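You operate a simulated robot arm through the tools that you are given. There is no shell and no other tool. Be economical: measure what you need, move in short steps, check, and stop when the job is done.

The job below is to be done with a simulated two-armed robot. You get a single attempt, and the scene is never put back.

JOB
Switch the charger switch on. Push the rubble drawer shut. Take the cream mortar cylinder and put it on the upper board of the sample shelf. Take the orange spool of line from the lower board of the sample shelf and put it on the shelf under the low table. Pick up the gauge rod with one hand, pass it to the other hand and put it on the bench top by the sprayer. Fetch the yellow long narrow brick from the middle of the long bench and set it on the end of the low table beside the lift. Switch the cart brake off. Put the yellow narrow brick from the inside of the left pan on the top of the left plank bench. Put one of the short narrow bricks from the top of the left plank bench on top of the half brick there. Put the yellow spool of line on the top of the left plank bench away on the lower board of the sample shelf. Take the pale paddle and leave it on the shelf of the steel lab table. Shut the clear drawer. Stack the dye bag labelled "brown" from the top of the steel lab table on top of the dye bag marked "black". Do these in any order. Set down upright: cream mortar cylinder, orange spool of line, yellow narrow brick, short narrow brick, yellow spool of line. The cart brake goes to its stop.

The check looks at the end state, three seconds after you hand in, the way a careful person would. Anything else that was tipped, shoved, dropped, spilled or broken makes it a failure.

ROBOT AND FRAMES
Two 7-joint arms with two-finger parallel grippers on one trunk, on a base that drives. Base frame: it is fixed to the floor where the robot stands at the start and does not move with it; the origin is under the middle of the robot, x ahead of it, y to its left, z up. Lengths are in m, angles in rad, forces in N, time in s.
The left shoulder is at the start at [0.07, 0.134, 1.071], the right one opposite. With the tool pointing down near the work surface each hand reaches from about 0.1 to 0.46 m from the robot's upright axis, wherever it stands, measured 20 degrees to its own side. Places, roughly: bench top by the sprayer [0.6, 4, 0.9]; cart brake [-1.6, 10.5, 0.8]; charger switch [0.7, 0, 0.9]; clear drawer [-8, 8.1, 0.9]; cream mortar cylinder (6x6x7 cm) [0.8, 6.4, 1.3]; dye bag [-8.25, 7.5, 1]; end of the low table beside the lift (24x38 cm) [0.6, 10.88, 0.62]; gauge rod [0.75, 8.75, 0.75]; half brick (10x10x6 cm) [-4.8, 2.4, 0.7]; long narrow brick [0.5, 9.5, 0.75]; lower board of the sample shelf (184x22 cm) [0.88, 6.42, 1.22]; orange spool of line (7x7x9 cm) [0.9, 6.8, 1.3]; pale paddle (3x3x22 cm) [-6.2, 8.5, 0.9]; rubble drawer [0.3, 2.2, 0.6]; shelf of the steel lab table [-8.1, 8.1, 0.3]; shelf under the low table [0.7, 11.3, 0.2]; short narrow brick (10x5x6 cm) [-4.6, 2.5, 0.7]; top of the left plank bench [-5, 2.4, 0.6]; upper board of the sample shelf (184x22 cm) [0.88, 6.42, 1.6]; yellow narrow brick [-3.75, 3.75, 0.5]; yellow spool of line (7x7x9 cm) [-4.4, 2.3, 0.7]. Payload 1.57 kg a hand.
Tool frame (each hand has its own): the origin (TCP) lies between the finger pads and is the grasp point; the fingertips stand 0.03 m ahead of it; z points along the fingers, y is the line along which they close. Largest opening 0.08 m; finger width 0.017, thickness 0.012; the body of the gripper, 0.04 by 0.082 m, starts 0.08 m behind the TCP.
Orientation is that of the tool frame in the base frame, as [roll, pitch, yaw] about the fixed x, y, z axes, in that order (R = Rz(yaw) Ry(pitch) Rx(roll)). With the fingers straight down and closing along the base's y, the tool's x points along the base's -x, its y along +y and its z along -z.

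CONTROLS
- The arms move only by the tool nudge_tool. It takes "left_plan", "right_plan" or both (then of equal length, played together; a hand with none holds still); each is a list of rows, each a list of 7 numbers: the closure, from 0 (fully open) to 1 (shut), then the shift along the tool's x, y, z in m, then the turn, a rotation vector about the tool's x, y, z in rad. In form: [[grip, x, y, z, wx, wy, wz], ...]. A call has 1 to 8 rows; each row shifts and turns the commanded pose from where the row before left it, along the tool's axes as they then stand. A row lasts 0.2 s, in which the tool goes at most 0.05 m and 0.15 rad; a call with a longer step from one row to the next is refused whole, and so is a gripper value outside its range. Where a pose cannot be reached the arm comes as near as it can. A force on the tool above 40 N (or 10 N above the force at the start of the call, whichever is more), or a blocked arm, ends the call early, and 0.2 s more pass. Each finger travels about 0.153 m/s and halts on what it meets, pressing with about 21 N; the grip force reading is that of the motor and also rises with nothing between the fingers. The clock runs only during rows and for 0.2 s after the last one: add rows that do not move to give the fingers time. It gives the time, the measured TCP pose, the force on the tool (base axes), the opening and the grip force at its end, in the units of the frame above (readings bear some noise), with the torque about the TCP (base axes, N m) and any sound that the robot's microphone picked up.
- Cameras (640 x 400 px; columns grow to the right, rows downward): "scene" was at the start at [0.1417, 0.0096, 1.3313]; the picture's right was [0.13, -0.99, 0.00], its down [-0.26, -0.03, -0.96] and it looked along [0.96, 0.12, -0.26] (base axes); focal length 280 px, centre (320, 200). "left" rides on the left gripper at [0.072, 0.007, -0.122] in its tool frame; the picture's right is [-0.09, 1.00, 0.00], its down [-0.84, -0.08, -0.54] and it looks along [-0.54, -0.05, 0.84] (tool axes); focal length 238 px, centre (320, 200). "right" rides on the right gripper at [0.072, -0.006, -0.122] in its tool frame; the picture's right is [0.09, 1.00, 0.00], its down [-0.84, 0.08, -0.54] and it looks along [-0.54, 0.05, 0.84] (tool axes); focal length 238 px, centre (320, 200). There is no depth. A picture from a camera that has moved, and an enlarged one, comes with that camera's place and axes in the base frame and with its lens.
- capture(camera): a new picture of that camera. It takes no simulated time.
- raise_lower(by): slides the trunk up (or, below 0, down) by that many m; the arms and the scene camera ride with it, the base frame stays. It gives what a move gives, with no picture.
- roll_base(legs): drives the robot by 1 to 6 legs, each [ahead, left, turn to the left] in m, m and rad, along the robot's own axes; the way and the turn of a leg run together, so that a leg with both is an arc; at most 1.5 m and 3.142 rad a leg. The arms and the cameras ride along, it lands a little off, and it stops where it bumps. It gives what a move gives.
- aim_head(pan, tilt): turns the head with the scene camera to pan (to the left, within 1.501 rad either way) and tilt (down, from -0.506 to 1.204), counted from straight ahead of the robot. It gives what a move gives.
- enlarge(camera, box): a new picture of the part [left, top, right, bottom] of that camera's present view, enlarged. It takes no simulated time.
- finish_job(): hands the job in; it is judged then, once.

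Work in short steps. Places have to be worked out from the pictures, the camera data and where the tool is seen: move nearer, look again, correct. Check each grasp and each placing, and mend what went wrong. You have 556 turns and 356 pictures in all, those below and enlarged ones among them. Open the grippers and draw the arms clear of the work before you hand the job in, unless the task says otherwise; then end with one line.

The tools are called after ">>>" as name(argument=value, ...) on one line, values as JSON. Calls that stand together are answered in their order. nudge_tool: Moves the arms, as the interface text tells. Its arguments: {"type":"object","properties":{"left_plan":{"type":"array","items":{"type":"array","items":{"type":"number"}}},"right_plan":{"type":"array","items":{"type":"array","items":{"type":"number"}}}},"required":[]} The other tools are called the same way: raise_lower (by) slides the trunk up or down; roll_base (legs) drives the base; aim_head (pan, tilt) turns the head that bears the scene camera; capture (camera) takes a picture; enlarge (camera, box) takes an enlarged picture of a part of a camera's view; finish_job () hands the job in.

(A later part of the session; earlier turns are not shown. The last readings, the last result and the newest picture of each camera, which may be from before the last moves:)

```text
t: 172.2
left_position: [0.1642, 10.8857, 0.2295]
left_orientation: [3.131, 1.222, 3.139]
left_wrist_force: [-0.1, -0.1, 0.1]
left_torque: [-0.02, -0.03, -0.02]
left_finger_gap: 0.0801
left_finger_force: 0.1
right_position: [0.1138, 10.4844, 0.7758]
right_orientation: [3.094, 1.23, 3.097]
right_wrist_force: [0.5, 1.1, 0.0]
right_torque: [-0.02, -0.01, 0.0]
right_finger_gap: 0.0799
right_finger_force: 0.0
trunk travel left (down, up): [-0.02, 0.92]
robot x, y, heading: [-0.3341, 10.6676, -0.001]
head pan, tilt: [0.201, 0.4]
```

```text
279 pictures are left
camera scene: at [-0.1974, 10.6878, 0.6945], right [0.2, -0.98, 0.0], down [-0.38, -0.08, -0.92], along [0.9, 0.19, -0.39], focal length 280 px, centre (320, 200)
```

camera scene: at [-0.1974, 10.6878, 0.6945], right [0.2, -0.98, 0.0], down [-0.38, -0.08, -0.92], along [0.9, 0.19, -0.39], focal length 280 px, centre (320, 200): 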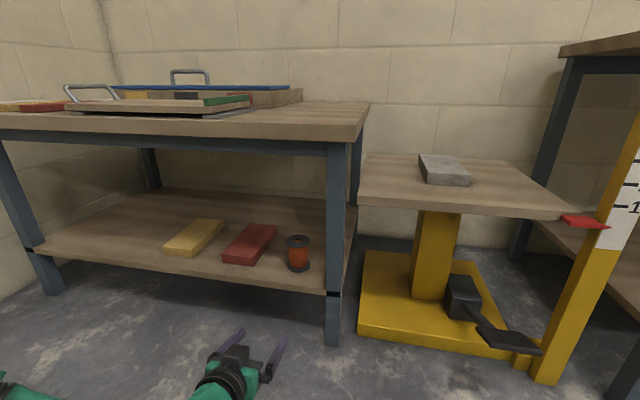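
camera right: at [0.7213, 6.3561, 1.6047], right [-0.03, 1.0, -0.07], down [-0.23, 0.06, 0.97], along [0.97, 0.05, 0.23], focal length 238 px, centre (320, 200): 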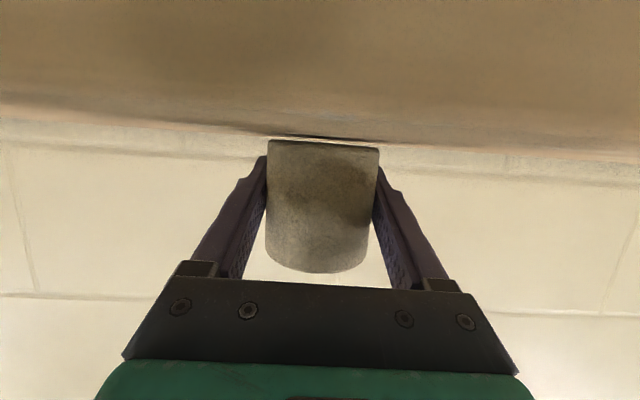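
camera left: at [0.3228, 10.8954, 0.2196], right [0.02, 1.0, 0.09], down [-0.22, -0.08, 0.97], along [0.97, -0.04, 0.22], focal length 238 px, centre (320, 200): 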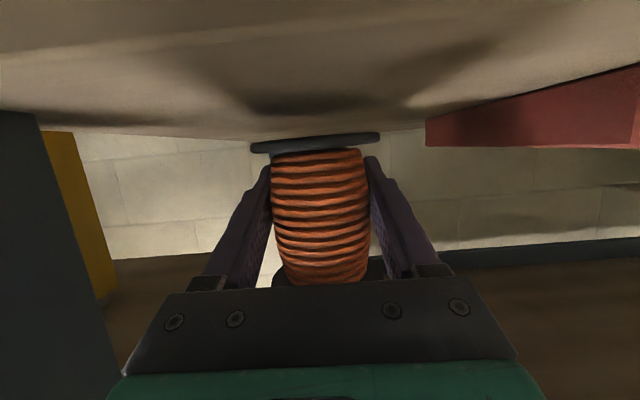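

The orange spool stands upright on the low shelf. Next the yellow long brick at [0.5,9.5]: back off, raise the trunk and drive right.

>>> roll_base(legs=[[-0.2, 0, 0]])

>>> raise_lower(by=0.4)

>>> raise_lower(by=0.3)

>>> roll_base(legs=[[0, -1.1, 0]])

>>> aim_head(pan=0.0, tilt=0.55)

>>> capture(camera="scene")

```text
t: 173.8
left_position: [-0.0357, 10.887, 0.2288]
left_orientation: [3.131, 1.22, 3.141]
left_wrist_force: [0.8, -0.6, -0.5]
left_torque: [0.03, -0.01, -0.04]
left_finger_gap: 0.0799
left_finger_force: 0.1
right_position: [-0.0844, 10.4845, 0.7757]
right_orientation: [3.094, 1.229, 3.096]
right_wrist_force: [0.0, 0.6, -0.2]
right_torque: [0.01, 0.01, 0.0]
right_finger_gap: 0.0801
right_finger_force: 0.0
trunk travel left (down, up): [-0.02, 0.92]
robot x, y, heading: [-0.5352, 10.6699, 0.005]
head pan, tilt: [0.201, 0.4]
```

```text
t: 177.7
left_position: [-0.0354, 10.8862, 0.6302]
left_orientation: [3.133, 1.222, 3.141]
left_wrist_force: [0.5, -0.1, -0.4]
left_torque: [0.0, 0.01, -0.04]
left_finger_gap: 0.08
left_finger_force: 0.0
right_position: [-0.084, 10.4851, 1.1758]
right_orientation: [3.094, 1.23, 3.099]
right_wrist_force: [-0.2, -0.3, -0.1]
right_torque: [-0.01, 0.01, -0.04]
right_finger_gap: 0.08
right_finger_force: 0.0
trunk travel left (down, up): [-0.42, 0.52]
robot x, y, heading: [-0.5402, 10.6699, 0.007]
head pan, tilt: [0.201, 0.4]
```

```text
t: 180.7
left_position: [-0.036, 10.8862, 0.9294]
left_orientation: [3.131, 1.22, 3.14]
left_wrist_force: [-0.5, 0.3, -1.0]
left_torque: [0.02, -0.04, 0.02]
left_finger_gap: 0.0801
left_finger_force: 0.0
right_position: [-0.0849, 10.4844, 1.4756]
right_orientation: [3.096, 1.232, 3.099]
right_wrist_force: [-0.7, -0.5, 1.3]
right_torque: [-0.05, 0.02, -0.05]
right_finger_gap: 0.0801
right_finger_force: 0.0
trunk travel left (down, up): [-0.72, 0.22]
robot x, y, heading: [-0.5367, 10.6707, 0.004]
head pan, tilt: [0.201, 0.4]
```

```text
t: 186.2
left_position: [-0.0248, 9.8121, 0.9292]
left_orientation: [3.132, 1.223, -3.132]
left_wrist_force: [0.1, -0.6, 0.5]
left_torque: [-0.01, 0.04, -0.01]
left_finger_gap: 0.0802
left_finger_force: 0.1
right_position: [-0.0707, 9.4115, 1.4756]
right_orientation: [3.095, 1.231, 3.107]
right_wrist_force: [-0.3, 0.0, 0.1]
right_torque: [0.0, 0.02, 0.03]
right_finger_gap: 0.0798
right_finger_force: 0.1
trunk travel left (down, up): [-0.72, 0.22]
robot x, y, heading: [-0.5261, 9.5905, 0.018]
head pan, tilt: [0.201, 0.4]
```

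```text
t: 186.9
left_position: [-0.0249, 9.8114, 0.9299]
left_orientation: [3.13, 1.223, -3.134]
left_wrist_force: [0.3, 0.0, 0.5]
left_torque: [0.02, 0.0, 0.02]
left_finger_gap: 0.0799
left_finger_force: 0.1
right_position: [-0.071, 9.4104, 1.4769]
right_orientation: [3.096, 1.23, 3.103]
right_wrist_force: [-0.1, 0.0, -0.8]
right_torque: [-0.02, 0.0, -0.01]
right_finger_gap: 0.0801
right_finger_force: 0.0
trunk travel left (down, up): [-0.72, 0.22]
robot x, y, heading: [-0.5228, 9.5872, 0.018]
head pan, tilt: [0.0, 0.55]
```

```text
278 pictures are left
camera scene: at [-0.386, 9.5909, 1.3809], right [0.02, -1.0, 0.0], down [-0.52, -0.01, -0.85], along [0.85, 0.01, -0.52], focal length 280 px, centre (320, 200)
```

scene: 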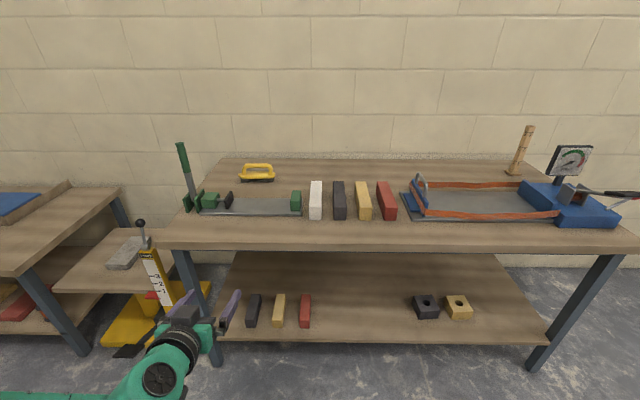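

The yellow long brick is at about x 0.50–0.72, y≈9.425 between dark and red bricks (~3.5 cm gaps). I shift right, tilt the left hand to 0.45 rad from vertical and approach.

>>> roll_base(legs=[[0, -0.385, -0.018]])

>>> nudge_tool(left_plan=[[0, -0.02, 0, 0, 0, 0.128, 0], [0, -0.02, 0, 0, 0, 0.128, 0], [0, 0, 0, -0.02, 0, 0.128, 0], [0, 0, 0, -0.02, 0, 0.128, 0], [0, 0, 0, -0.02, 0, 0.128, 0], [0, 0, 0, 0, 0, 0.128, 0], [0, 0, 0, 0, 0, 0, 0]])

>>> roll_base(legs=[[0.5, 0, 0]])

>>> capture(camera="left")

>>> capture(camera="scene")

```text
t: 189.4
left_position: [-0.0186, 9.4219, 0.9291]
left_orientation: [3.134, 1.221, 3.131]
left_wrist_force: [-0.4, -0.2, -0.3]
left_torque: [0.03, 0.0, 0.05]
left_finger_gap: 0.0799
left_finger_force: 0.0
right_position: [-0.0733, 9.0215, 1.4757]
right_orientation: [3.098, 1.229, 3.087]
right_wrist_force: [-0.3, 0.4, -0.4]
right_torque: [-0.02, 0.0, 0.0]
right_finger_gap: 0.08
right_finger_force: 0.0
trunk travel left (down, up): [-0.72, 0.22]
robot x, y, heading: [-0.5194, 9.211, 0.004]
head pan, tilt: [0.0, 0.55]
```

```text
t: 191.0
left_position: [-0.0462, 9.422, 1.0061]
left_orientation: [3.136, 0.454, 3.134]
left_wrist_force: [0.2, -1.1, 0.0]
left_torque: [0.02, 0.0, -0.03]
left_finger_gap: 0.0799
left_finger_force: 0.1
right_position: [-0.0733, 9.0208, 1.4759]
right_orientation: [3.097, 1.231, 3.088]
right_wrist_force: [-0.2, 0.5, 1.4]
right_torque: [-0.02, -0.03, -0.02]
right_finger_gap: 0.0799
right_finger_force: 0.0
trunk travel left (down, up): [-0.72, 0.22]
robot x, y, heading: [-0.5234, 9.2082, -0.007]
head pan, tilt: [0.0, 0.55]
```

```text
t: 193.9
left_position: [0.4502, 9.4223, 1.006]
left_orientation: [3.138, 0.456, -3.141]
left_wrist_force: [-0.3, -0.6, 0.3]
left_torque: [0.01, 0.0, -0.01]
left_finger_gap: 0.0798
left_finger_force: 0.1
right_position: [0.4239, 9.0201, 1.4761]
right_orientation: [3.094, 1.233, 3.091]
right_wrist_force: [-0.8, -0.3, -0.6]
right_torque: [-0.02, -0.04, 0.03]
right_finger_gap: 0.0801
right_finger_force: 0.1
trunk travel left (down, up): [-0.72, 0.22]
robot x, y, heading: [-0.0289, 9.2083, -0.001]
head pan, tilt: [0.0, 0.55]
```

```text
277 pictures are left
camera left: at [0.3311, 9.4288, 1.0842], right [0.08, 1.0, 0.04], down [0.51, -0.08, 0.85], along [0.85, -0.05, -0.52], focal length 238 px, centre (320, 200)
```

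left: 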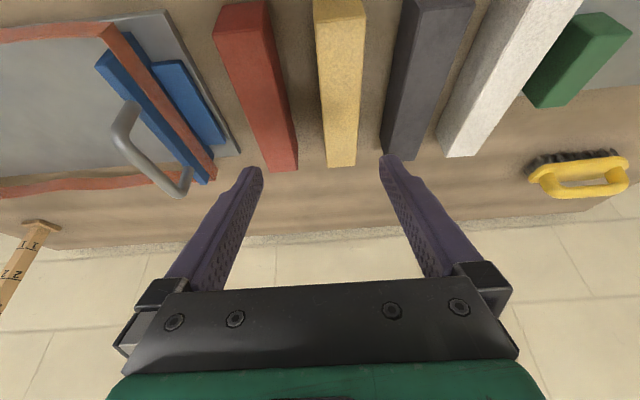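

```text
276 pictures are left
camera scene: at [0.1132, 9.2069, 1.3809], right [0.0, -1.0, 0.0], down [-0.52, 0.0, -0.85], along [0.85, 0.0, -0.52], focal length 280 px, centre (320, 200)
```

scene: 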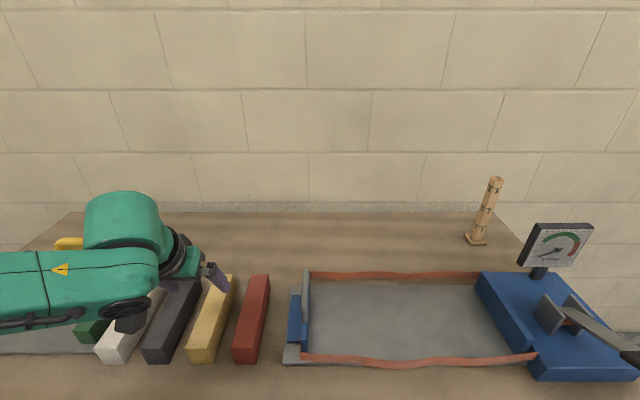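

Two-view fit: brick top z≈0.85, x≈0.44–0.60, y≈9.443 (bench top ≈0.79). I move the left hand over it with fingers part-closed (6.4 cm).

>>> nudge_tool(left_plan=[[0.2, -0.011, 0.01, 0.0312, 0, 0, 0], [0.2, -0.011, 0.011, 0.0312, 0, 0, 0], [0.2, -0.01, 0, 0.0312, 0, 0, 0], [0.2, 0, 0, 0, 0, 0, 0]])

>>> capture(camera="left")

>>> capture(camera="scene")

```text
t: 194.9
left_position: [0.5214, 9.4437, 0.937]
left_orientation: [3.138, 0.458, -3.142]
left_wrist_force: [0.0, 0.6, 0.2]
left_torque: [0.03, -0.04, -0.02]
left_finger_gap: 0.064
left_finger_force: 0.1
right_position: [0.4254, 9.0217, 1.4757]
right_orientation: [3.093, 1.233, 3.092]
right_wrist_force: [0.6, 1.1, 0.8]
right_torque: [-0.02, 0.02, -0.02]
right_finger_gap: 0.0799
right_finger_force: 0.0
trunk travel left (down, up): [-0.72, 0.22]
robot x, y, heading: [-0.0258, 9.207, 0.005]
head pan, tilt: [0.0, 0.55]
```

```text
275 pictures are left
camera left: at [0.4023, 9.4504, 1.0142], right [0.08, 1.0, 0.04], down [0.51, -0.08, 0.85], along [0.85, -0.05, -0.52], focal length 238 px, centre (320, 200)
```

left: 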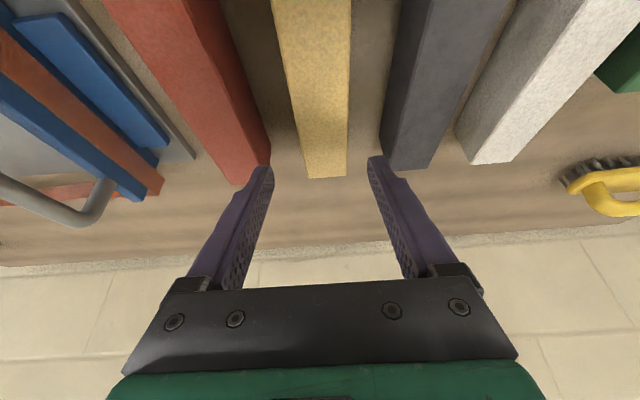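

```text
274 pictures are left
camera scene: at [0.1136, 9.2069, 1.3809], right [0.0, -1.0, 0.0], down [-0.52, 0.0, -0.85], along [0.85, 0.0, -0.52], focal length 280 px, centre (320, 200)
```

scene: 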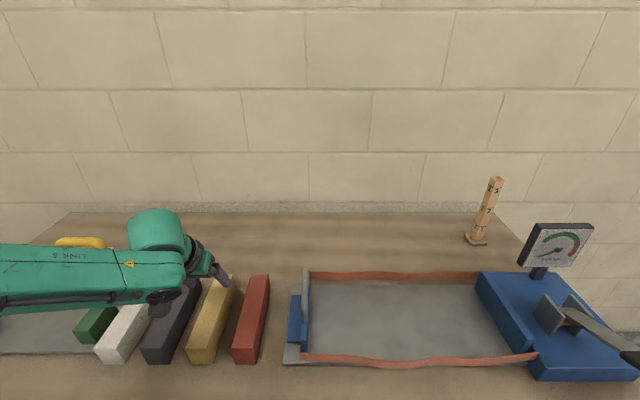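

Brick far end at x≈0.62, y≈9.447; hand is well centred. Descend 7 cm with small correction.

>>> nudge_tool(left_plan=[[0.2, 0.008, 0.003, 0.034, 0, 0, 0], [0.2, 0.012, 0, 0.034, 0, 0, 0], [0.2, 0, 0, 0, 0, 0, 0]])

>>> capture(camera="left")

>>> enlarge(camera="scene", box=[100, 220, 300, 380])

```text
t: 195.7
left_position: [0.5341, 9.4455, 0.8672]
left_orientation: [3.135, 0.457, 3.141]
left_wrist_force: [-0.2, 0.0, -0.1]
left_torque: [0.01, -0.04, -0.02]
left_finger_gap: 0.064
left_finger_force: 0.1
right_position: [0.426, 9.0206, 1.4767]
right_orientation: [3.094, 1.233, 3.086]
right_wrist_force: [-0.5, 0.4, 0.1]
right_torque: [0.03, 0.0, 0.01]
right_finger_gap: 0.0801
right_finger_force: 0.1
trunk travel left (down, up): [-0.72, 0.22]
robot x, y, heading: [-0.029, 9.2081, -0.002]
head pan, tilt: [0.0, 0.55]
```

```text
273 pictures are left
camera left: at [0.4145, 9.4527, 0.9444], right [0.08, 1.0, 0.04], down [0.51, -0.08, 0.85], along [0.85, -0.05, -0.52], focal length 238 px, centre (320, 200)
```

left: 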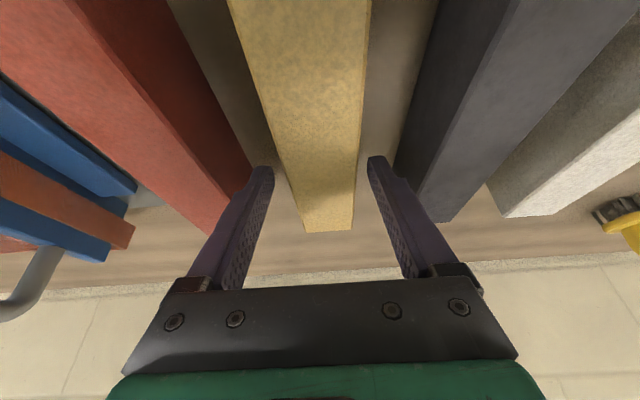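

```text
2.50 times, centred on (200, 300) of scene
camera zoom: at [0.1134, 9.2067, 1.3809], right [0.0, -1.0, 0.0], down [-0.52, 0.0, -0.85], along [0.85, 0.0, -0.52], focal length 701 px, centre (620, -50)
```

zoom: 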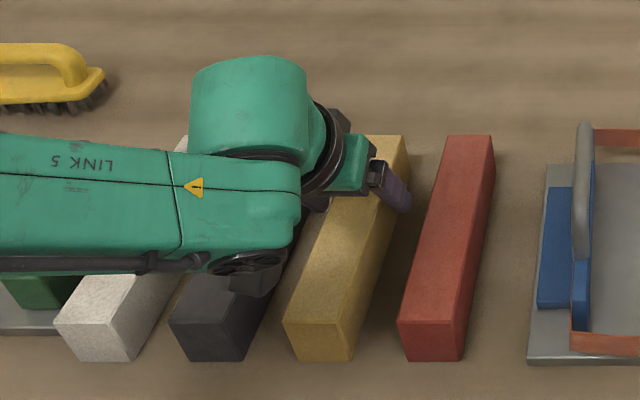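

Well centred with clearance to neighbours. Descend 3.7 cm more and close.

>>> nudge_tool(left_plan=[[0.2, 0.0082, 0, 0.0167, 0, 0, 0], [0.2, 0.0082, 0, 0.0167, 0, 0, 0], [0.2, 0, 0, 0, 0, 0, 0], [1, 0, 0, 0, 0, 0, 0], [1, 0, 0, 0, 0, 0, 0], [1, 0, 0, 0, 0, 0, 0]])

>>> capture(camera="left")

```text
t: 197.1
left_position: [0.5321, 9.4444, 0.8313]
left_orientation: [3.136, 0.458, 3.138]
left_wrist_force: [1.9, -7.8, 9.4]
left_torque: [-0.7, -0.69, -0.2]
left_finger_gap: 0.0442
left_finger_force: 21.0
right_position: [0.4234, 9.0171, 1.4762]
right_orientation: [3.085, 1.233, 3.084]
right_wrist_force: [0.7, -0.3, -0.7]
right_torque: [-0.01, 0.01, -0.02]
right_finger_gap: 0.0799
right_finger_force: 0.0
trunk travel left (down, up): [-0.72, 0.22]
robot x, y, heading: [-0.0212, 9.2096, -0.002]
head pan, tilt: [0.0, 0.55]
```

```text
271 pictures are left
camera left: at [0.4139, 9.451, 0.908], right [0.08, 1.0, 0.05], down [0.51, -0.08, 0.86], along [0.86, -0.05, -0.52], focal length 238 px, centre (320, 200)
```

left: 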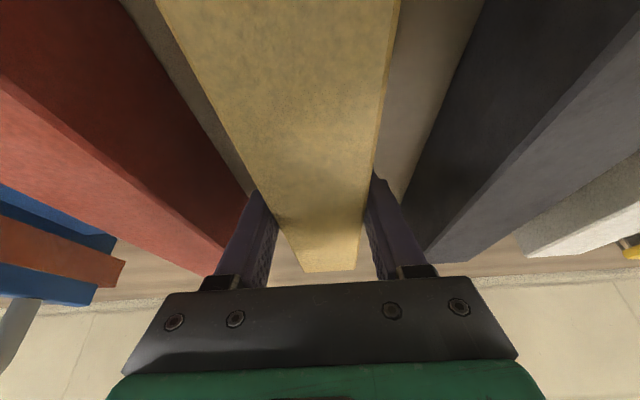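

Gripped (4.4 cm). Lift straight up 9 cm and check.

>>> nudge_tool(left_plan=[[1, -0.0132, 0, -0.027, 0, 0, 0], [1, -0.0132, 0, -0.027, 0, 0, 0], [1, -0.0132, 0, -0.027, 0, 0, 0], [1, 0, 0, 0, 0, 0, 0]])

>>> capture(camera="left")

>>> capture(camera="scene")

```text
t: 198.1
left_position: [0.5336, 9.4474, 0.9183]
left_orientation: [3.14, 0.451, 3.141]
left_wrist_force: [0.6, 0.5, -8.3]
left_torque: [0.0, -0.1, 0.0]
left_finger_gap: 0.044
left_finger_force: 20.7
right_position: [0.4282, 9.0231, 1.4753]
right_orientation: [3.099, 1.228, 3.094]
right_wrist_force: [0.4, -1.0, 0.0]
right_torque: [-0.01, 0.0, -0.01]
right_finger_gap: 0.0799
right_finger_force: 0.0
trunk travel left (down, up): [-0.72, 0.22]
robot x, y, heading: [-0.0279, 9.2107, -0.003]
head pan, tilt: [0.0, 0.55]
```

```text
270 pictures are left
camera left: at [0.4147, 9.4557, 0.9964], right [0.08, 1.0, 0.04], down [0.52, -0.08, 0.85], along [0.85, -0.05, -0.52], focal length 238 px, centre (320, 200)
```

left: 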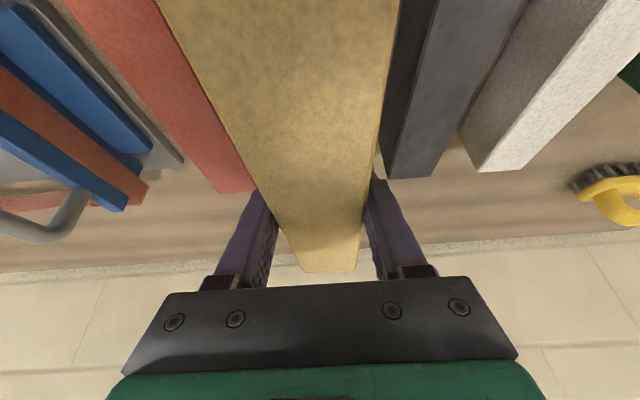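

```text
269 pictures are left
camera scene: at [0.1167, 9.2083, 1.3805], right [0.0, -1.0, 0.0], down [-0.52, 0.0, -0.85], along [0.85, 0.0, -0.52], focal length 280 px, centre (320, 200)
```

scene: 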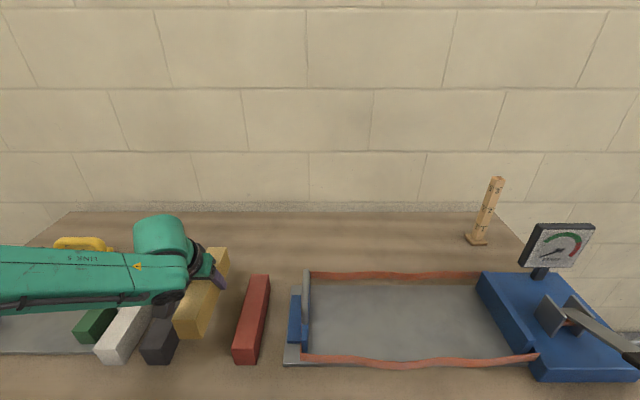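

Brick lifted cleanly, neighbours unmoved. Back out, travel left 1.43 m, and view the low table end.

>>> roll_base(legs=[[-0.5, 0, 0], [0, 0.75, 0], [0, 0.7, 0]])

>>> aim_head(pan=0.1, tilt=0.6)

>>> capture(camera="scene")

```text
t: 208.2
left_position: [0.0445, 10.8927, 0.9195]
left_orientation: [3.137, 0.451, 3.129]
left_wrist_force: [-0.2, -0.2, -8.8]
left_torque: [-0.02, -0.11, -0.01]
left_finger_gap: 0.0439
left_finger_force: 21.0
right_position: [-0.0657, 10.4672, 1.4752]
right_orientation: [3.094, 1.229, 3.079]
right_wrist_force: [0.5, -0.5, 0.0]
right_torque: [-0.03, -0.01, -0.01]
right_finger_gap: 0.0801
right_finger_force: 0.1
trunk travel left (down, up): [-0.72, 0.22]
robot x, y, heading: [-0.5187, 10.6621, -0.012]
head pan, tilt: [0.0, 0.55]
```

```text
t: 208.8
left_position: [0.0446, 10.8929, 0.9191]
left_orientation: [3.138, 0.451, 3.13]
left_wrist_force: [-0.3, 0.0, -8.7]
left_torque: [0.02, -0.13, 0.01]
left_finger_gap: 0.0439
left_finger_force: 20.9
right_position: [-0.0661, 10.469, 1.4747]
right_orientation: [3.095, 1.229, 3.081]
right_wrist_force: [-0.8, 0.4, -0.6]
right_torque: [-0.01, 0.02, 0.03]
right_finger_gap: 0.0799
right_finger_force: 0.0
trunk travel left (down, up): [-0.72, 0.22]
robot x, y, heading: [-0.5154, 10.6637, -0.012]
head pan, tilt: [0.099, 0.6]
```

```text
268 pictures are left
camera scene: at [-0.377, 10.667, 1.3761], right [0.09, -1.0, 0.0], down [-0.56, -0.05, -0.82], along [0.82, 0.07, -0.57], focal length 280 px, centre (320, 200)
```

scene: 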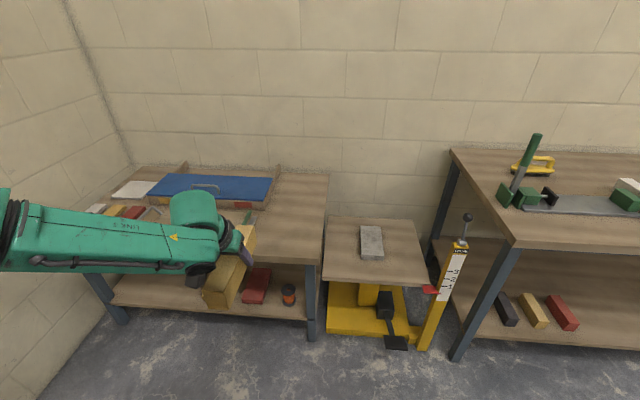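

Table end corner ≈[0.324,10.73], top z≈0.62; release TCP z≈0.662. Lower the trunk 0.21, correct heading and drive ahead 0.53.

>>> raise_lower(by=-0.2)

>>> roll_base(legs=[[0, -0.015, 0.012], [0.4, 0, 0]])

>>> capture(camera="scene")

>>> capture(camera="left")

```text
t: 211.0
left_position: [0.0441, 10.8941, 0.7186]
left_orientation: [3.136, 0.451, 3.13]
left_wrist_force: [0.4, 0.5, -8.0]
left_torque: [-0.01, -0.1, 0.01]
left_finger_gap: 0.0441
left_finger_force: 21.1
right_position: [-0.0659, 10.468, 1.2758]
right_orientation: [3.097, 1.23, 3.082]
right_wrist_force: [-0.5, 0.4, -0.3]
right_torque: [0.03, 0.03, 0.0]
right_finger_gap: 0.0803
right_finger_force: 0.1
trunk travel left (down, up): [-0.52, 0.42]
robot x, y, heading: [-0.5132, 10.6606, -0.014]
head pan, tilt: [0.099, 0.6]
```

```text
t: 213.9
left_position: [0.4446, 10.8821, 0.7191]
left_orientation: [3.138, 0.452, 3.141]
left_wrist_force: [0.2, -0.2, -9.2]
left_torque: [0.02, -0.11, -0.01]
left_finger_gap: 0.0438
left_finger_force: 21.0
right_position: [0.3391, 10.4558, 1.2753]
right_orientation: [3.096, 1.229, 3.089]
right_wrist_force: [0.1, 0.1, 0.3]
right_torque: [-0.01, -0.02, -0.02]
right_finger_gap: 0.08
right_finger_force: 0.1
trunk travel left (down, up): [-0.52, 0.42]
robot x, y, heading: [-0.1154, 10.6442, -0.01]
head pan, tilt: [0.099, 0.6]
```

```text
267 pictures are left
camera scene: at [0.0254, 10.652, 1.1761], right [0.1, -1.0, 0.0], down [-0.56, -0.05, -0.82], along [0.82, 0.08, -0.57], focal length 280 px, centre (320, 200)
```

scene: 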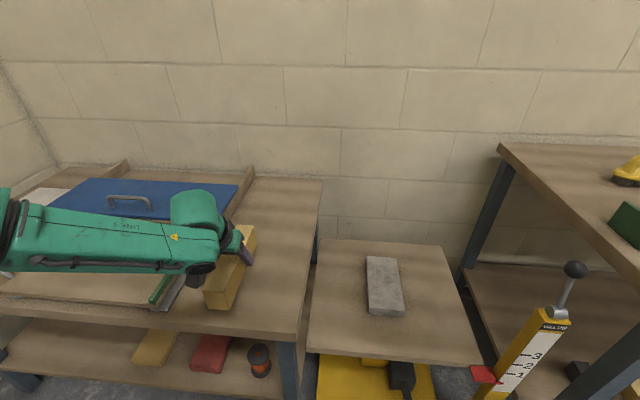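

```text
266 pictures are left
camera left: at [0.3259, 10.8901, 0.7966], right [0.08, 1.0, 0.04], down [0.52, -0.08, 0.85], along [0.85, -0.05, -0.52], focal length 238 px, centre (320, 200)
```

left: 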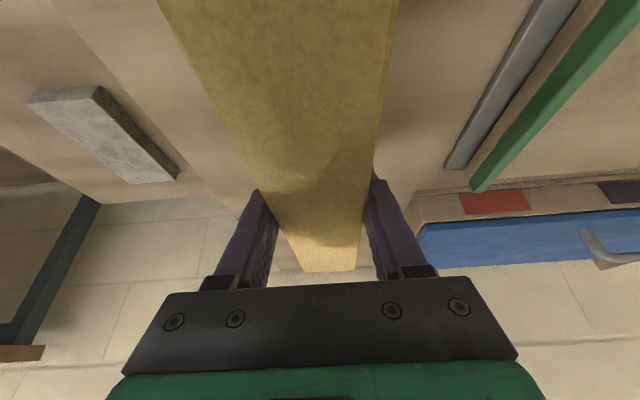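

Obstacles (tray wall, grey bar) start at y≥10.96. I shift 1.5 cm right and advance to x≈0.58.

>>> roll_base(legs=[[0, -0.017, 0], [0.135, 0, 0]])

>>> nudge_tool(left_plan=[[1, 0.0088, 0, 0.018, 0, 0, 0], [1, 0.0088, 0, 0.018, 0, 0, 0], [1, 0, 0, 0, 0, 0, 0]])

>>> capture(camera="left")

>>> capture(camera="scene")

```text
t: 215.6
left_position: [0.5785, 10.8655, 0.7182]
left_orientation: [3.138, 0.451, 3.141]
left_wrist_force: [0.0, 0.7, -9.2]
left_torque: [-0.01, -0.08, -0.01]
left_finger_gap: 0.044
left_finger_force: 20.8
right_position: [0.4731, 10.439, 1.2758]
right_orientation: [3.096, 1.229, 3.091]
right_wrist_force: [0.1, 1.1, 0.2]
right_torque: [-0.01, 0.01, 0.02]
right_finger_gap: 0.0801
right_finger_force: 0.0
trunk travel left (down, up): [-0.52, 0.42]
robot x, y, heading: [0.0212, 10.6292, -0.002]
head pan, tilt: [0.099, 0.6]
```

```text
t: 216.4
left_position: [0.5775, 10.8645, 0.6776]
left_orientation: [3.138, 0.452, 3.138]
left_wrist_force: [0.4, 0.3, -7.8]
left_torque: [0.01, -0.13, 0.02]
left_finger_gap: 0.0438
left_finger_force: 20.9
right_position: [0.4727, 10.4375, 1.2762]
right_orientation: [3.094, 1.23, 3.088]
right_wrist_force: [-0.5, 0.3, 0.0]
right_torque: [0.0, 0.02, 0.0]
right_finger_gap: 0.08
right_finger_force: 0.1
trunk travel left (down, up): [-0.52, 0.42]
robot x, y, heading: [0.0179, 10.6293, -0.004]
head pan, tilt: [0.099, 0.6]
```

```text
265 pictures are left
camera left: at [0.4591, 10.8721, 0.756], right [0.08, 1.0, 0.04], down [0.52, -0.08, 0.85], along [0.85, -0.05, -0.52], focal length 238 px, centre (320, 200)
```

left: 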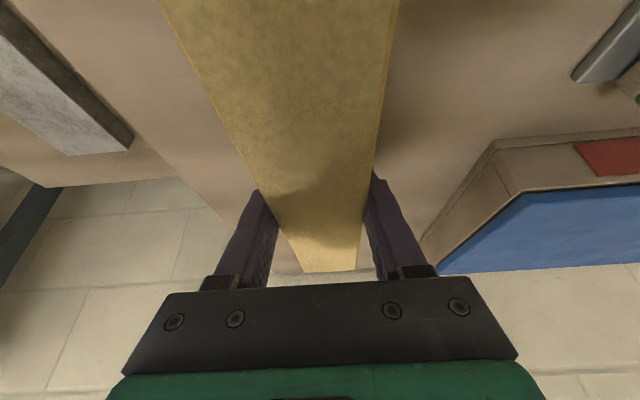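

```text
264 pictures are left
camera scene: at [0.1585, 10.634, 1.1762], right [0.1, -1.0, 0.0], down [-0.56, -0.05, -0.82], along [0.82, 0.08, -0.57], focal length 280 px, centre (320, 200)
```

scene: 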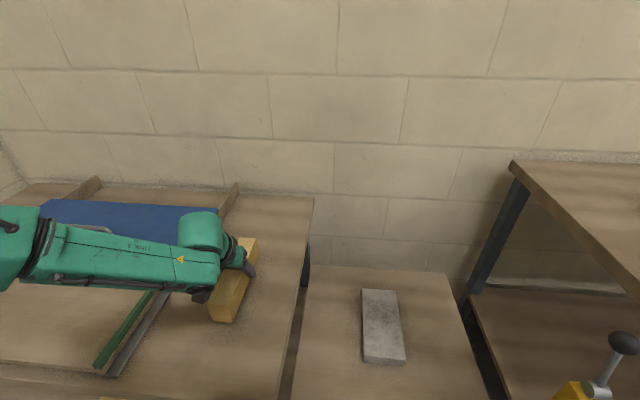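

Clear around the brick. Creep down to contact.

>>> nudge_tool(left_plan=[[1, 0.0022, 0, 0.0045, 0, 0, 0], [1, 0.0018, 0, 0.0036, 0, 0, 0], [1, 0, 0, 0, 0, 0, 0]])

>>> nudge_tool(left_plan=[[1, 0.0018, 0, 0.0036, 0, 0, 0], [1, 0, 0, 0, 0, 0, 0]])

>>> nudge_tool(left_plan=[[1, 0.0018, 0, 0.0036, 0, 0, 0], [1, 0, 0, 0, 0, 0, 0]])

```text
t: 217.2
left_position: [0.5784, 10.8649, 0.6688]
left_orientation: [3.138, 0.453, 3.141]
left_wrist_force: [-0.5, -0.2, -8.4]
left_torque: [-0.01, -0.13, 0.01]
left_finger_gap: 0.0437
left_finger_force: 21.3
right_position: [0.4729, 10.4373, 1.2753]
right_orientation: [3.096, 1.229, 3.09]
right_wrist_force: [0.4, 0.3, 0.1]
right_torque: [0.01, 0.0, -0.03]
right_finger_gap: 0.0799
right_finger_force: 0.1
trunk travel left (down, up): [-0.52, 0.42]
robot x, y, heading: [0.0213, 10.6287, -0.003]
head pan, tilt: [0.099, 0.6]
```

```text
t: 217.8
left_position: [0.5772, 10.8655, 0.6644]
left_orientation: [3.138, 0.453, 3.136]
left_wrist_force: [0.4, -0.2, -8.4]
left_torque: [0.0, -0.09, 0.04]
left_finger_gap: 0.044
left_finger_force: 20.9
right_position: [0.4714, 10.4381, 1.2752]
right_orientation: [3.094, 1.231, 3.09]
right_wrist_force: [0.3, 0.0, 0.6]
right_torque: [-0.01, -0.01, -0.01]
right_finger_gap: 0.08
right_finger_force: 0.0
trunk travel left (down, up): [-0.52, 0.42]
robot x, y, heading: [0.0202, 10.6278, -0.005]
head pan, tilt: [0.099, 0.6]
```

```text
t: 218.4
left_position: [0.5773, 10.8655, 0.6604]
left_orientation: [3.136, 0.453, -3.141]
left_wrist_force: [0.0, 0.4, -8.7]
left_torque: [-0.01, -0.11, 0.01]
left_finger_gap: 0.044
left_finger_force: 21.4
right_position: [0.4717, 10.438, 1.2765]
right_orientation: [3.095, 1.23, 3.088]
right_wrist_force: [0.4, 0.5, 0.7]
right_torque: [-0.03, -0.02, 0.01]
right_finger_gap: 0.0799
right_finger_force: 0.0
trunk travel left (down, up): [-0.52, 0.42]
robot x, y, heading: [0.0239, 10.6286, -0.002]
head pan, tilt: [0.099, 0.6]
```

>>> nudge_tool(left_plan=[[1, 0.0018, 0, 0.0036, 0, 0, 0], [1, 0, 0, 0, 0, 0, 0]])

>>> nudge_tool(left_plan=[[1, 0.0018, 0, 0.0036, 0, 0, 0], [1, 0, 0, 0, 0, 0, 0]])

>>> nudge_tool(left_plan=[[1, 0.0013, 0, 0.0027, 0, 0, 0], [1, 0, 0, 0, 0, 0, 0]])

>>> enlarge(camera="scene", box=[160, 200, 320, 340])

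```text
t: 219.0
left_position: [0.5783, 10.8655, 0.6558]
left_orientation: [3.137, 0.452, 3.137]
left_wrist_force: [-0.2, 0.0, -8.1]
left_torque: [-0.03, -0.09, 0.0]
left_finger_gap: 0.0441
left_finger_force: 21.1
right_position: [0.4718, 10.4386, 1.2748]
right_orientation: [3.096, 1.231, 3.089]
right_wrist_force: [0.1, 0.4, 0.1]
right_torque: [-0.01, 0.01, -0.02]
right_finger_gap: 0.0799
right_finger_force: 0.0
trunk travel left (down, up): [-0.52, 0.42]
robot x, y, heading: [0.0159, 10.6299, -0.003]
head pan, tilt: [0.099, 0.6]
```

```text
t: 219.6
left_position: [0.5775, 10.8644, 0.6524]
left_orientation: [3.139, 0.451, 3.137]
left_wrist_force: [-0.9, -0.4, -9.0]
left_torque: [-0.01, -0.09, 0.0]
left_finger_gap: 0.0438
left_finger_force: 21.0
right_position: [0.4728, 10.4386, 1.2763]
right_orientation: [3.096, 1.23, 3.089]
right_wrist_force: [0.0, 0.9, 0.0]
right_torque: [0.01, -0.01, 0.0]
right_finger_gap: 0.0799
right_finger_force: 0.0
trunk travel left (down, up): [-0.52, 0.42]
robot x, y, heading: [0.0204, 10.6286, -0.007]
head pan, tilt: [0.099, 0.6]
```

```text
t: 220.2
left_position: [0.5763, 10.8636, 0.6507]
left_orientation: [3.137, 0.453, 3.139]
left_wrist_force: [-0.8, 0.0, -6.4]
left_torque: [-0.01, 0.02, -0.05]
left_finger_gap: 0.0441
left_finger_force: 21.0
right_position: [0.472, 10.4386, 1.275]
right_orientation: [3.096, 1.23, 3.088]
right_wrist_force: [0.6, -0.9, -0.2]
right_torque: [-0.01, -0.02, 0.01]
right_finger_gap: 0.0802
right_finger_force: 0.1
trunk travel left (down, up): [-0.52, 0.42]
robot x, y, heading: [0.0221, 10.6262, -0.003]
head pan, tilt: [0.099, 0.6]
```

```text
2.86 times, centred on (240, 270) of scene
camera zoom: at [0.159, 10.6341, 1.1761], right [0.1, -1.0, 0.0], down [-0.56, -0.05, -0.82], along [0.82, 0.08, -0.57], focal length 802 px, centre (549, 0)
```

zoom: 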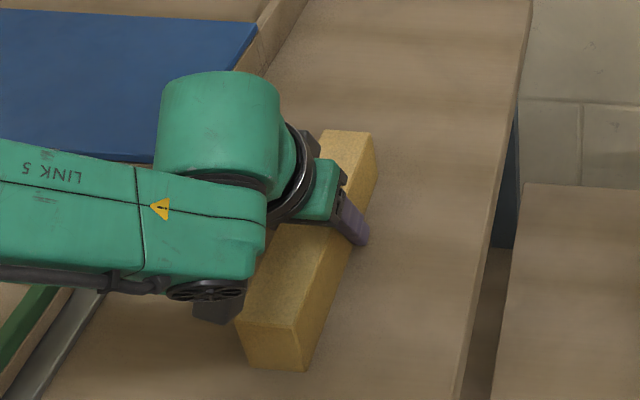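

Contact is beginning. One more 2 mm, then open and lift away.

>>> nudge_tool(left_plan=[[1, 0.0009, 0, 0.0018, 0, 0, 0], [1, 0, 0, 0, 0, 0, 0], [0.3, 0, 0, 0, 0, 0, 0], [0.1, 0, 0, 0, 0, 0, 0], [0.1, 0, 0, 0, 0, 0, 0]])

>>> nudge_tool(left_plan=[[0.1, -0.0175, 0, -0.036, 0, 0, 0], [0.1, -0.0175, 0, -0.036, 0, 0, 0], [0.1, -0.0175, 0, -0.036, 0, 0, 0], [0, -0.0175, 0, -0.036, 0, 0, 0]])

>>> roll_base(legs=[[-0.4, 0, 0]])

>>> capture(camera="scene")

```text
t: 221.4
left_position: [0.5778, 10.8656, 0.6507]
left_orientation: [3.139, 0.457, 3.139]
left_wrist_force: [1.8, 4.8, 8.7]
left_torque: [-0.12, -0.07, 0.14]
left_finger_gap: 0.0667
left_finger_force: 0.1
right_position: [0.4689, 10.4392, 1.2771]
right_orientation: [3.097, 1.233, 3.088]
right_wrist_force: [0.2, -0.4, 0.1]
right_torque: [0.0, -0.01, 0.02]
right_finger_gap: 0.0801
right_finger_force: 0.1
trunk travel left (down, up): [-0.52, 0.42]
robot x, y, heading: [0.0201, 10.6304, -0.005]
head pan, tilt: [0.099, 0.6]
```

```text
t: 222.4
left_position: [0.5765, 10.865, 0.8103]
left_orientation: [3.138, 0.454, 3.139]
left_wrist_force: [0.1, 0.9, -0.3]
left_torque: [0.01, 0.0, -0.02]
left_finger_gap: 0.0799
left_finger_force: 0.0
right_position: [0.4701, 10.4364, 1.2766]
right_orientation: [3.092, 1.233, 3.087]
right_wrist_force: [0.7, -0.1, -0.4]
right_torque: [0.0, -0.02, 0.02]
right_finger_gap: 0.0799
right_finger_force: 0.1
trunk travel left (down, up): [-0.52, 0.42]
robot x, y, heading: [0.0192, 10.6268, -0.003]
head pan, tilt: [0.099, 0.6]
```

```text
t: 224.8
left_position: [0.1876, 10.8645, 0.8103]
left_orientation: [3.137, 0.454, 3.137]
left_wrist_force: [0.2, 0.1, -0.2]
left_torque: [-0.01, 0.02, 0.0]
left_finger_gap: 0.0799
left_finger_force: 0.0
right_position: [0.0797, 10.4392, 1.276]
right_orientation: [3.095, 1.231, 3.084]
right_wrist_force: [0.3, -0.9, 0.2]
right_torque: [-0.02, 0.0, 0.04]
right_finger_gap: 0.08
right_finger_force: 0.1
trunk travel left (down, up): [-0.52, 0.42]
robot x, y, heading: [-0.3699, 10.6316, -0.005]
head pan, tilt: [0.099, 0.6]
```

```text
262 pictures are left
camera scene: at [-0.2322, 10.6352, 1.1763], right [0.09, -1.0, 0.0], down [-0.56, -0.05, -0.83], along [0.82, 0.08, -0.56], focal length 280 px, centre (320, 200)
```

scene: 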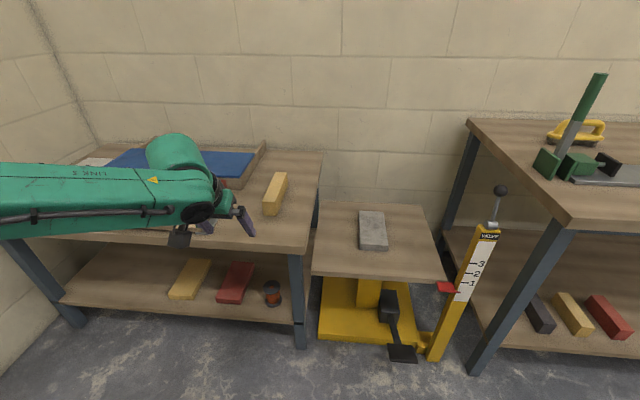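

Yellow brick is placed on the table end. For the cart brake I move to open floor at y≈9.9, turn to face +y and look at the cart.

>>> roll_base(legs=[[-0.15, 0, 0], [0, -1.0, 0], [0, 0, 1.57]])

>>> aim_head(pan=0.6, tilt=0.3)

>>> capture(camera="scene")

```text
t: 234.8
left_position: [-0.7666, 10.1857, 0.8081]
left_orientation: [3.138, 0.455, -1.579]
left_wrist_force: [1.1, -0.4, 0.2]
left_torque: [0.01, -0.04, 0.0]
left_finger_gap: 0.0802
left_finger_force: 0.1
right_position: [-0.339, 10.0783, 1.2767]
right_orientation: [3.096, 1.232, -1.628]
right_wrist_force: [0.1, 0.1, -0.4]
right_torque: [-0.03, -0.02, -0.01]
right_finger_gap: 0.0799
right_finger_force: 0.0
trunk travel left (down, up): [-0.52, 0.42]
robot x, y, heading: [-0.5291, 9.6258, 1.562]
head pan, tilt: [0.099, 0.6]
```

```text
t: 235.8
left_position: [-0.7658, 10.1851, 0.8087]
left_orientation: [3.137, 0.455, -1.577]
left_wrist_force: [-0.3, -0.4, -0.5]
left_torque: [0.0, 0.0, -0.02]
left_finger_gap: 0.08
left_finger_force: 0.2
right_position: [-0.3383, 10.0781, 1.2766]
right_orientation: [3.094, 1.231, -1.628]
right_wrist_force: [-0.2, 0.1, 0.0]
right_torque: [-0.04, -0.01, 0.01]
right_finger_gap: 0.0799
right_finger_force: 0.1
trunk travel left (down, up): [-0.52, 0.42]
robot x, y, heading: [-0.5338, 9.6304, 1.566]
head pan, tilt: [0.6, 0.3]
```

```text
261 pictures are left
camera scene: at [-0.5838, 9.7538, 1.2037], right [0.83, 0.56, 0.0], down [0.17, -0.25, -0.96], along [-0.53, 0.79, -0.3], focal length 280 px, centre (320, 200)
```

scene: 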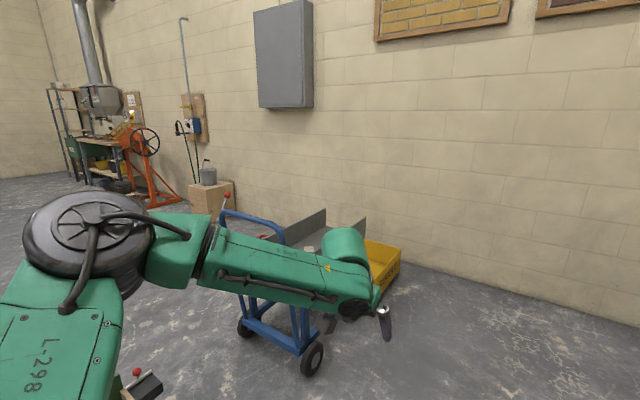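

The arm hides the cart. I back off 0.5 m and turn further left to face it.

>>> roll_base(legs=[[-0.5, 0, 0], [0, 0, 0.65]])

>>> aim_head(pan=0.0, tilt=0.35)

>>> capture(camera="scene")

```text
t: 240.4
left_position: [-1.0565, 9.439, 0.8081]
left_orientation: [3.138, 0.455, -0.935]
left_wrist_force: [-0.4, -0.6, -0.7]
left_torque: [0.01, 0.02, -0.01]
left_finger_gap: 0.0799
left_finger_force: 0.1
right_position: [-0.6503, 9.6078, 1.2758]
right_orientation: [3.094, 1.229, -0.986]
right_wrist_force: [-0.3, 0.1, 0.7]
right_torque: [0.0, -0.03, 0.01]
right_finger_gap: 0.0798
right_finger_force: 0.0
trunk travel left (down, up): [-0.52, 0.42]
robot x, y, heading: [-0.5318, 9.137, 2.206]
head pan, tilt: [0.6, 0.3]
```

```text
t: 241.4
left_position: [-1.0552, 9.4396, 0.8092]
left_orientation: [3.14, 0.453, -0.936]
left_wrist_force: [0.6, -0.6, 0.7]
left_torque: [0.03, 0.01, 0.02]
left_finger_gap: 0.0802
left_finger_force: 0.0
right_position: [-0.6503, 9.6089, 1.276]
right_orientation: [3.094, 1.231, -0.988]
right_wrist_force: [0.6, 0.1, -0.2]
right_torque: [0.01, -0.04, 0.01]
right_finger_gap: 0.0799
right_finger_force: 0.2
trunk travel left (down, up): [-0.52, 0.42]
robot x, y, heading: [-0.5351, 9.1328, 2.208]
head pan, tilt: [0.0, 0.351]
```

```text
260 pictures are left
camera scene: at [-0.6202, 9.2474, 1.1991], right [0.8, 0.59, 0.0], down [0.2, -0.28, -0.94], along [-0.56, 0.76, -0.34], focal length 280 px, centre (320, 200)
```

scene: 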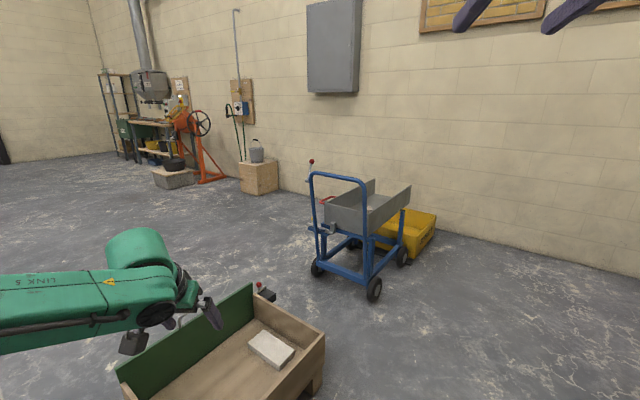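

>>> enlarge(camera="scene", box=[290, 150, 450, 310])

```text
2.50 times, centred on (370, 230) of scene
camera zoom: at [-0.6202, 9.2474, 1.1991], right [0.8, 0.59, 0.0], down [0.2, -0.28, -0.94], along [-0.56, 0.76, -0.34], focal length 701 px, centre (195, 125)
```

zoom: 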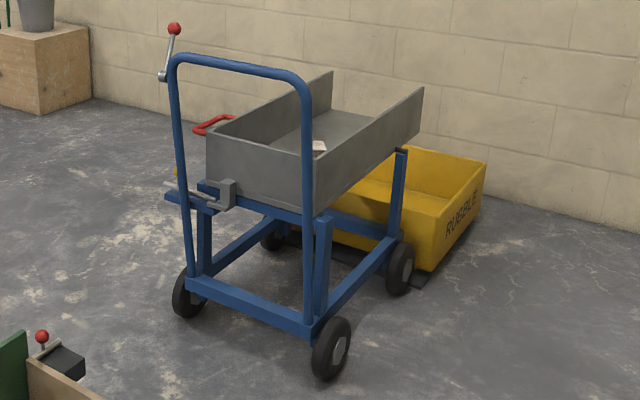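

I see the brake lever (red knob) on the far-left upright; it's best reached from the west later. Next the gauge rod: it stands at about [0.82,8.705], z 0.79–1.01, reachable from the bench's right end (y≈8.565). I turn to face +y, back down the aisle and slide over.

>>> raise_lower(by=0.2)

>>> roll_base(legs=[[0, 0, -0.637], [-1.4, 0, 0], [0, -0.8, 0]])

>>> aim_head(pan=-0.4, tilt=0.4)

>>> capture(camera="scene")

```text
t: 243.6
left_position: [-1.0553, 9.4404, 1.0105]
left_orientation: [3.139, 0.455, -0.935]
left_wrist_force: [-0.3, -0.4, 0.4]
left_torque: [0.0, 0.0, -0.01]
left_finger_gap: 0.0797
left_finger_force: 0.0
right_position: [-0.65, 9.6093, 1.4759]
right_orientation: [3.094, 1.23, -0.986]
right_wrist_force: [-0.3, 0.1, -1.3]
right_torque: [0.02, -0.01, -0.05]
right_finger_gap: 0.0803
right_finger_force: 0.0
trunk travel left (down, up): [-0.72, 0.22]
robot x, y, heading: [-0.5353, 9.1351, 2.207]
head pan, tilt: [0.0, 0.351]
```

```text
t: 256.2
left_position: [0.0416, 8.2839, 1.0091]
left_orientation: [3.139, 0.454, -1.596]
left_wrist_force: [0.1, -0.1, -0.3]
left_torque: [0.02, -0.05, 0.01]
left_finger_gap: 0.0798
left_finger_force: 0.1
right_position: [0.4656, 8.1691, 1.4765]
right_orientation: [3.095, 1.231, -1.646]
right_wrist_force: [-0.1, -0.4, 0.2]
right_torque: [0.02, 0.01, -0.05]
right_finger_gap: 0.0801
right_finger_force: 0.0
trunk travel left (down, up): [-0.72, 0.22]
robot x, y, heading: [0.2696, 7.7167, 1.547]
head pan, tilt: [0.0, 0.351]
```

```text
t: 257.1
left_position: [0.0418, 8.284, 1.0093]
left_orientation: [3.137, 0.452, -1.596]
left_wrist_force: [0.5, 0.6, 0.1]
left_torque: [0.01, 0.0, 0.01]
left_finger_gap: 0.0799
left_finger_force: 0.2
right_position: [0.4668, 8.1687, 1.4759]
right_orientation: [3.094, 1.231, -1.645]
right_wrist_force: [-0.2, -0.1, -0.4]
right_torque: [-0.01, 0.01, -0.02]
right_finger_gap: 0.0801
right_finger_force: 0.0
trunk travel left (down, up): [-0.72, 0.22]
robot x, y, heading: [0.2665, 7.7199, 1.55]
head pan, tilt: [-0.4, 0.4]
```

```text
258 pictures are left
camera scene: at [0.305, 7.8548, 1.3945], right [0.91, -0.41, 0.0], down [-0.16, -0.35, -0.92], along [0.38, 0.84, -0.39], focal length 280 px, centre (320, 200)
```

scene: 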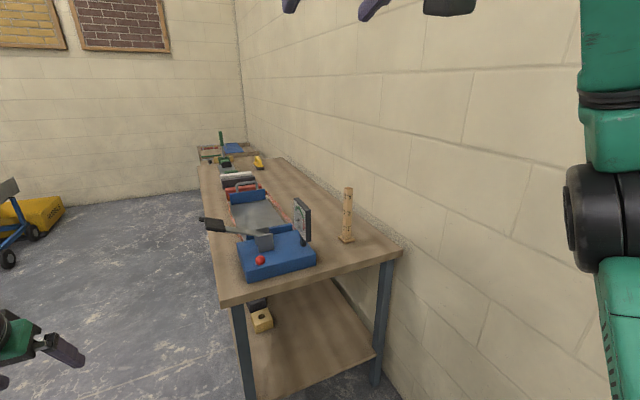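

The rod base is at ≈[0.816,8.725], top z≈1.01. I raise the left hand out of the way and lower the right hand toward rod height.

>>> nudge_tool(left_plan=[[0, 0, 0, -0.045, 0, 0, 0], [0, 0, 0, -0.045, 0, 0, 0], [0, 0, 0, -0.045, 0, 0, 0], [0, 0, 0, -0.045, 0, 0, 0], [0, 0, 0, -0.045, 0, 0, 0], [0, 0, 0, -0.045, 0, 0, 0], [0, 0, 0, -0.045, 0, 0, 0], [0, 0, 0, 0, 0, 0, 0]], right_plan=[[0, 0.045, 0, 0.0164, 0, 0, 0], [0, 0.045, 0, 0.0164, 0, 0, 0], [0, 0.045, 0, 0.0164, 0, 0, 0], [0, 0.045, 0, 0.0164, 0, 0, 0], [0, 0.045, 0, 0.0164, 0, 0, 0], [0, 0.045, 0, 0.0164, 0, 0, 0], [0, 0.045, 0, 0.0164, 0, 0, 0], [0, 0.045, 0, 0.0164, 0, 0, 0]])

>>> nudge_tool(right_plan=[[0, 0.045, 0, 0.0164, 0, 0, 0], [0, 0.045, 0, 0.0164, 0, 0, 0], [0, 0.035, 0, 0.0127, 0, 0, 0], [0, 0, 0, 0, 0, 0, 0]])

>>> capture(camera="scene")

```text
t: 258.9
left_position: [0.0381, 8.1449, 1.2927]
left_orientation: [3.139, 0.452, -1.596]
left_wrist_force: [0.5, -0.2, -0.7]
left_torque: [-0.02, -0.01, -0.02]
left_finger_gap: 0.0799
left_finger_force: 0.1
right_position: [0.4623, 8.1737, 1.1168]
right_orientation: [3.095, 1.231, -1.646]
right_wrist_force: [-0.1, 0.4, 0.2]
right_torque: [-0.02, 0.03, 0.02]
right_finger_gap: 0.0802
right_finger_force: 0.1
right hand out of reach, approached as far as the arm can: row 8
trunk travel left (down, up): [-0.72, 0.22]
robot x, y, heading: [0.2654, 7.7197, 1.545]
head pan, tilt: [-0.4, 0.4]
```

```text
t: 259.9
left_position: [0.0391, 8.1447, 1.2934]
left_orientation: [3.138, 0.456, -1.595]
left_wrist_force: [0.2, 0.5, 0.1]
left_torque: [0.0, -0.01, -0.01]
left_finger_gap: 0.0798
left_finger_force: 0.0
right_position: [0.4619, 8.1722, 1.1165]
right_orientation: [3.094, 1.23, -1.648]
right_wrist_force: [0.4, -1.1, 0.6]
right_torque: [0.0, 0.0, -0.01]
right_finger_gap: 0.08
right_finger_force: 0.0
right hand out of reach, approached as far as the arm can: row 1, 2, 3
trunk travel left (down, up): [-0.72, 0.22]
robot x, y, heading: [0.2678, 7.7228, 1.55]
head pan, tilt: [-0.4, 0.4]
```

```text
257 pictures are left
camera scene: at [0.3052, 7.8547, 1.3945], right [0.91, -0.41, 0.0], down [-0.16, -0.35, -0.92], along [0.38, 0.84, -0.39], focal length 280 px, centre (320, 200)
```

scene: 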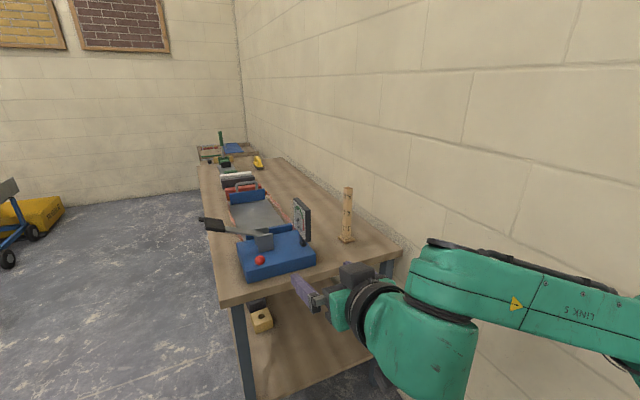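

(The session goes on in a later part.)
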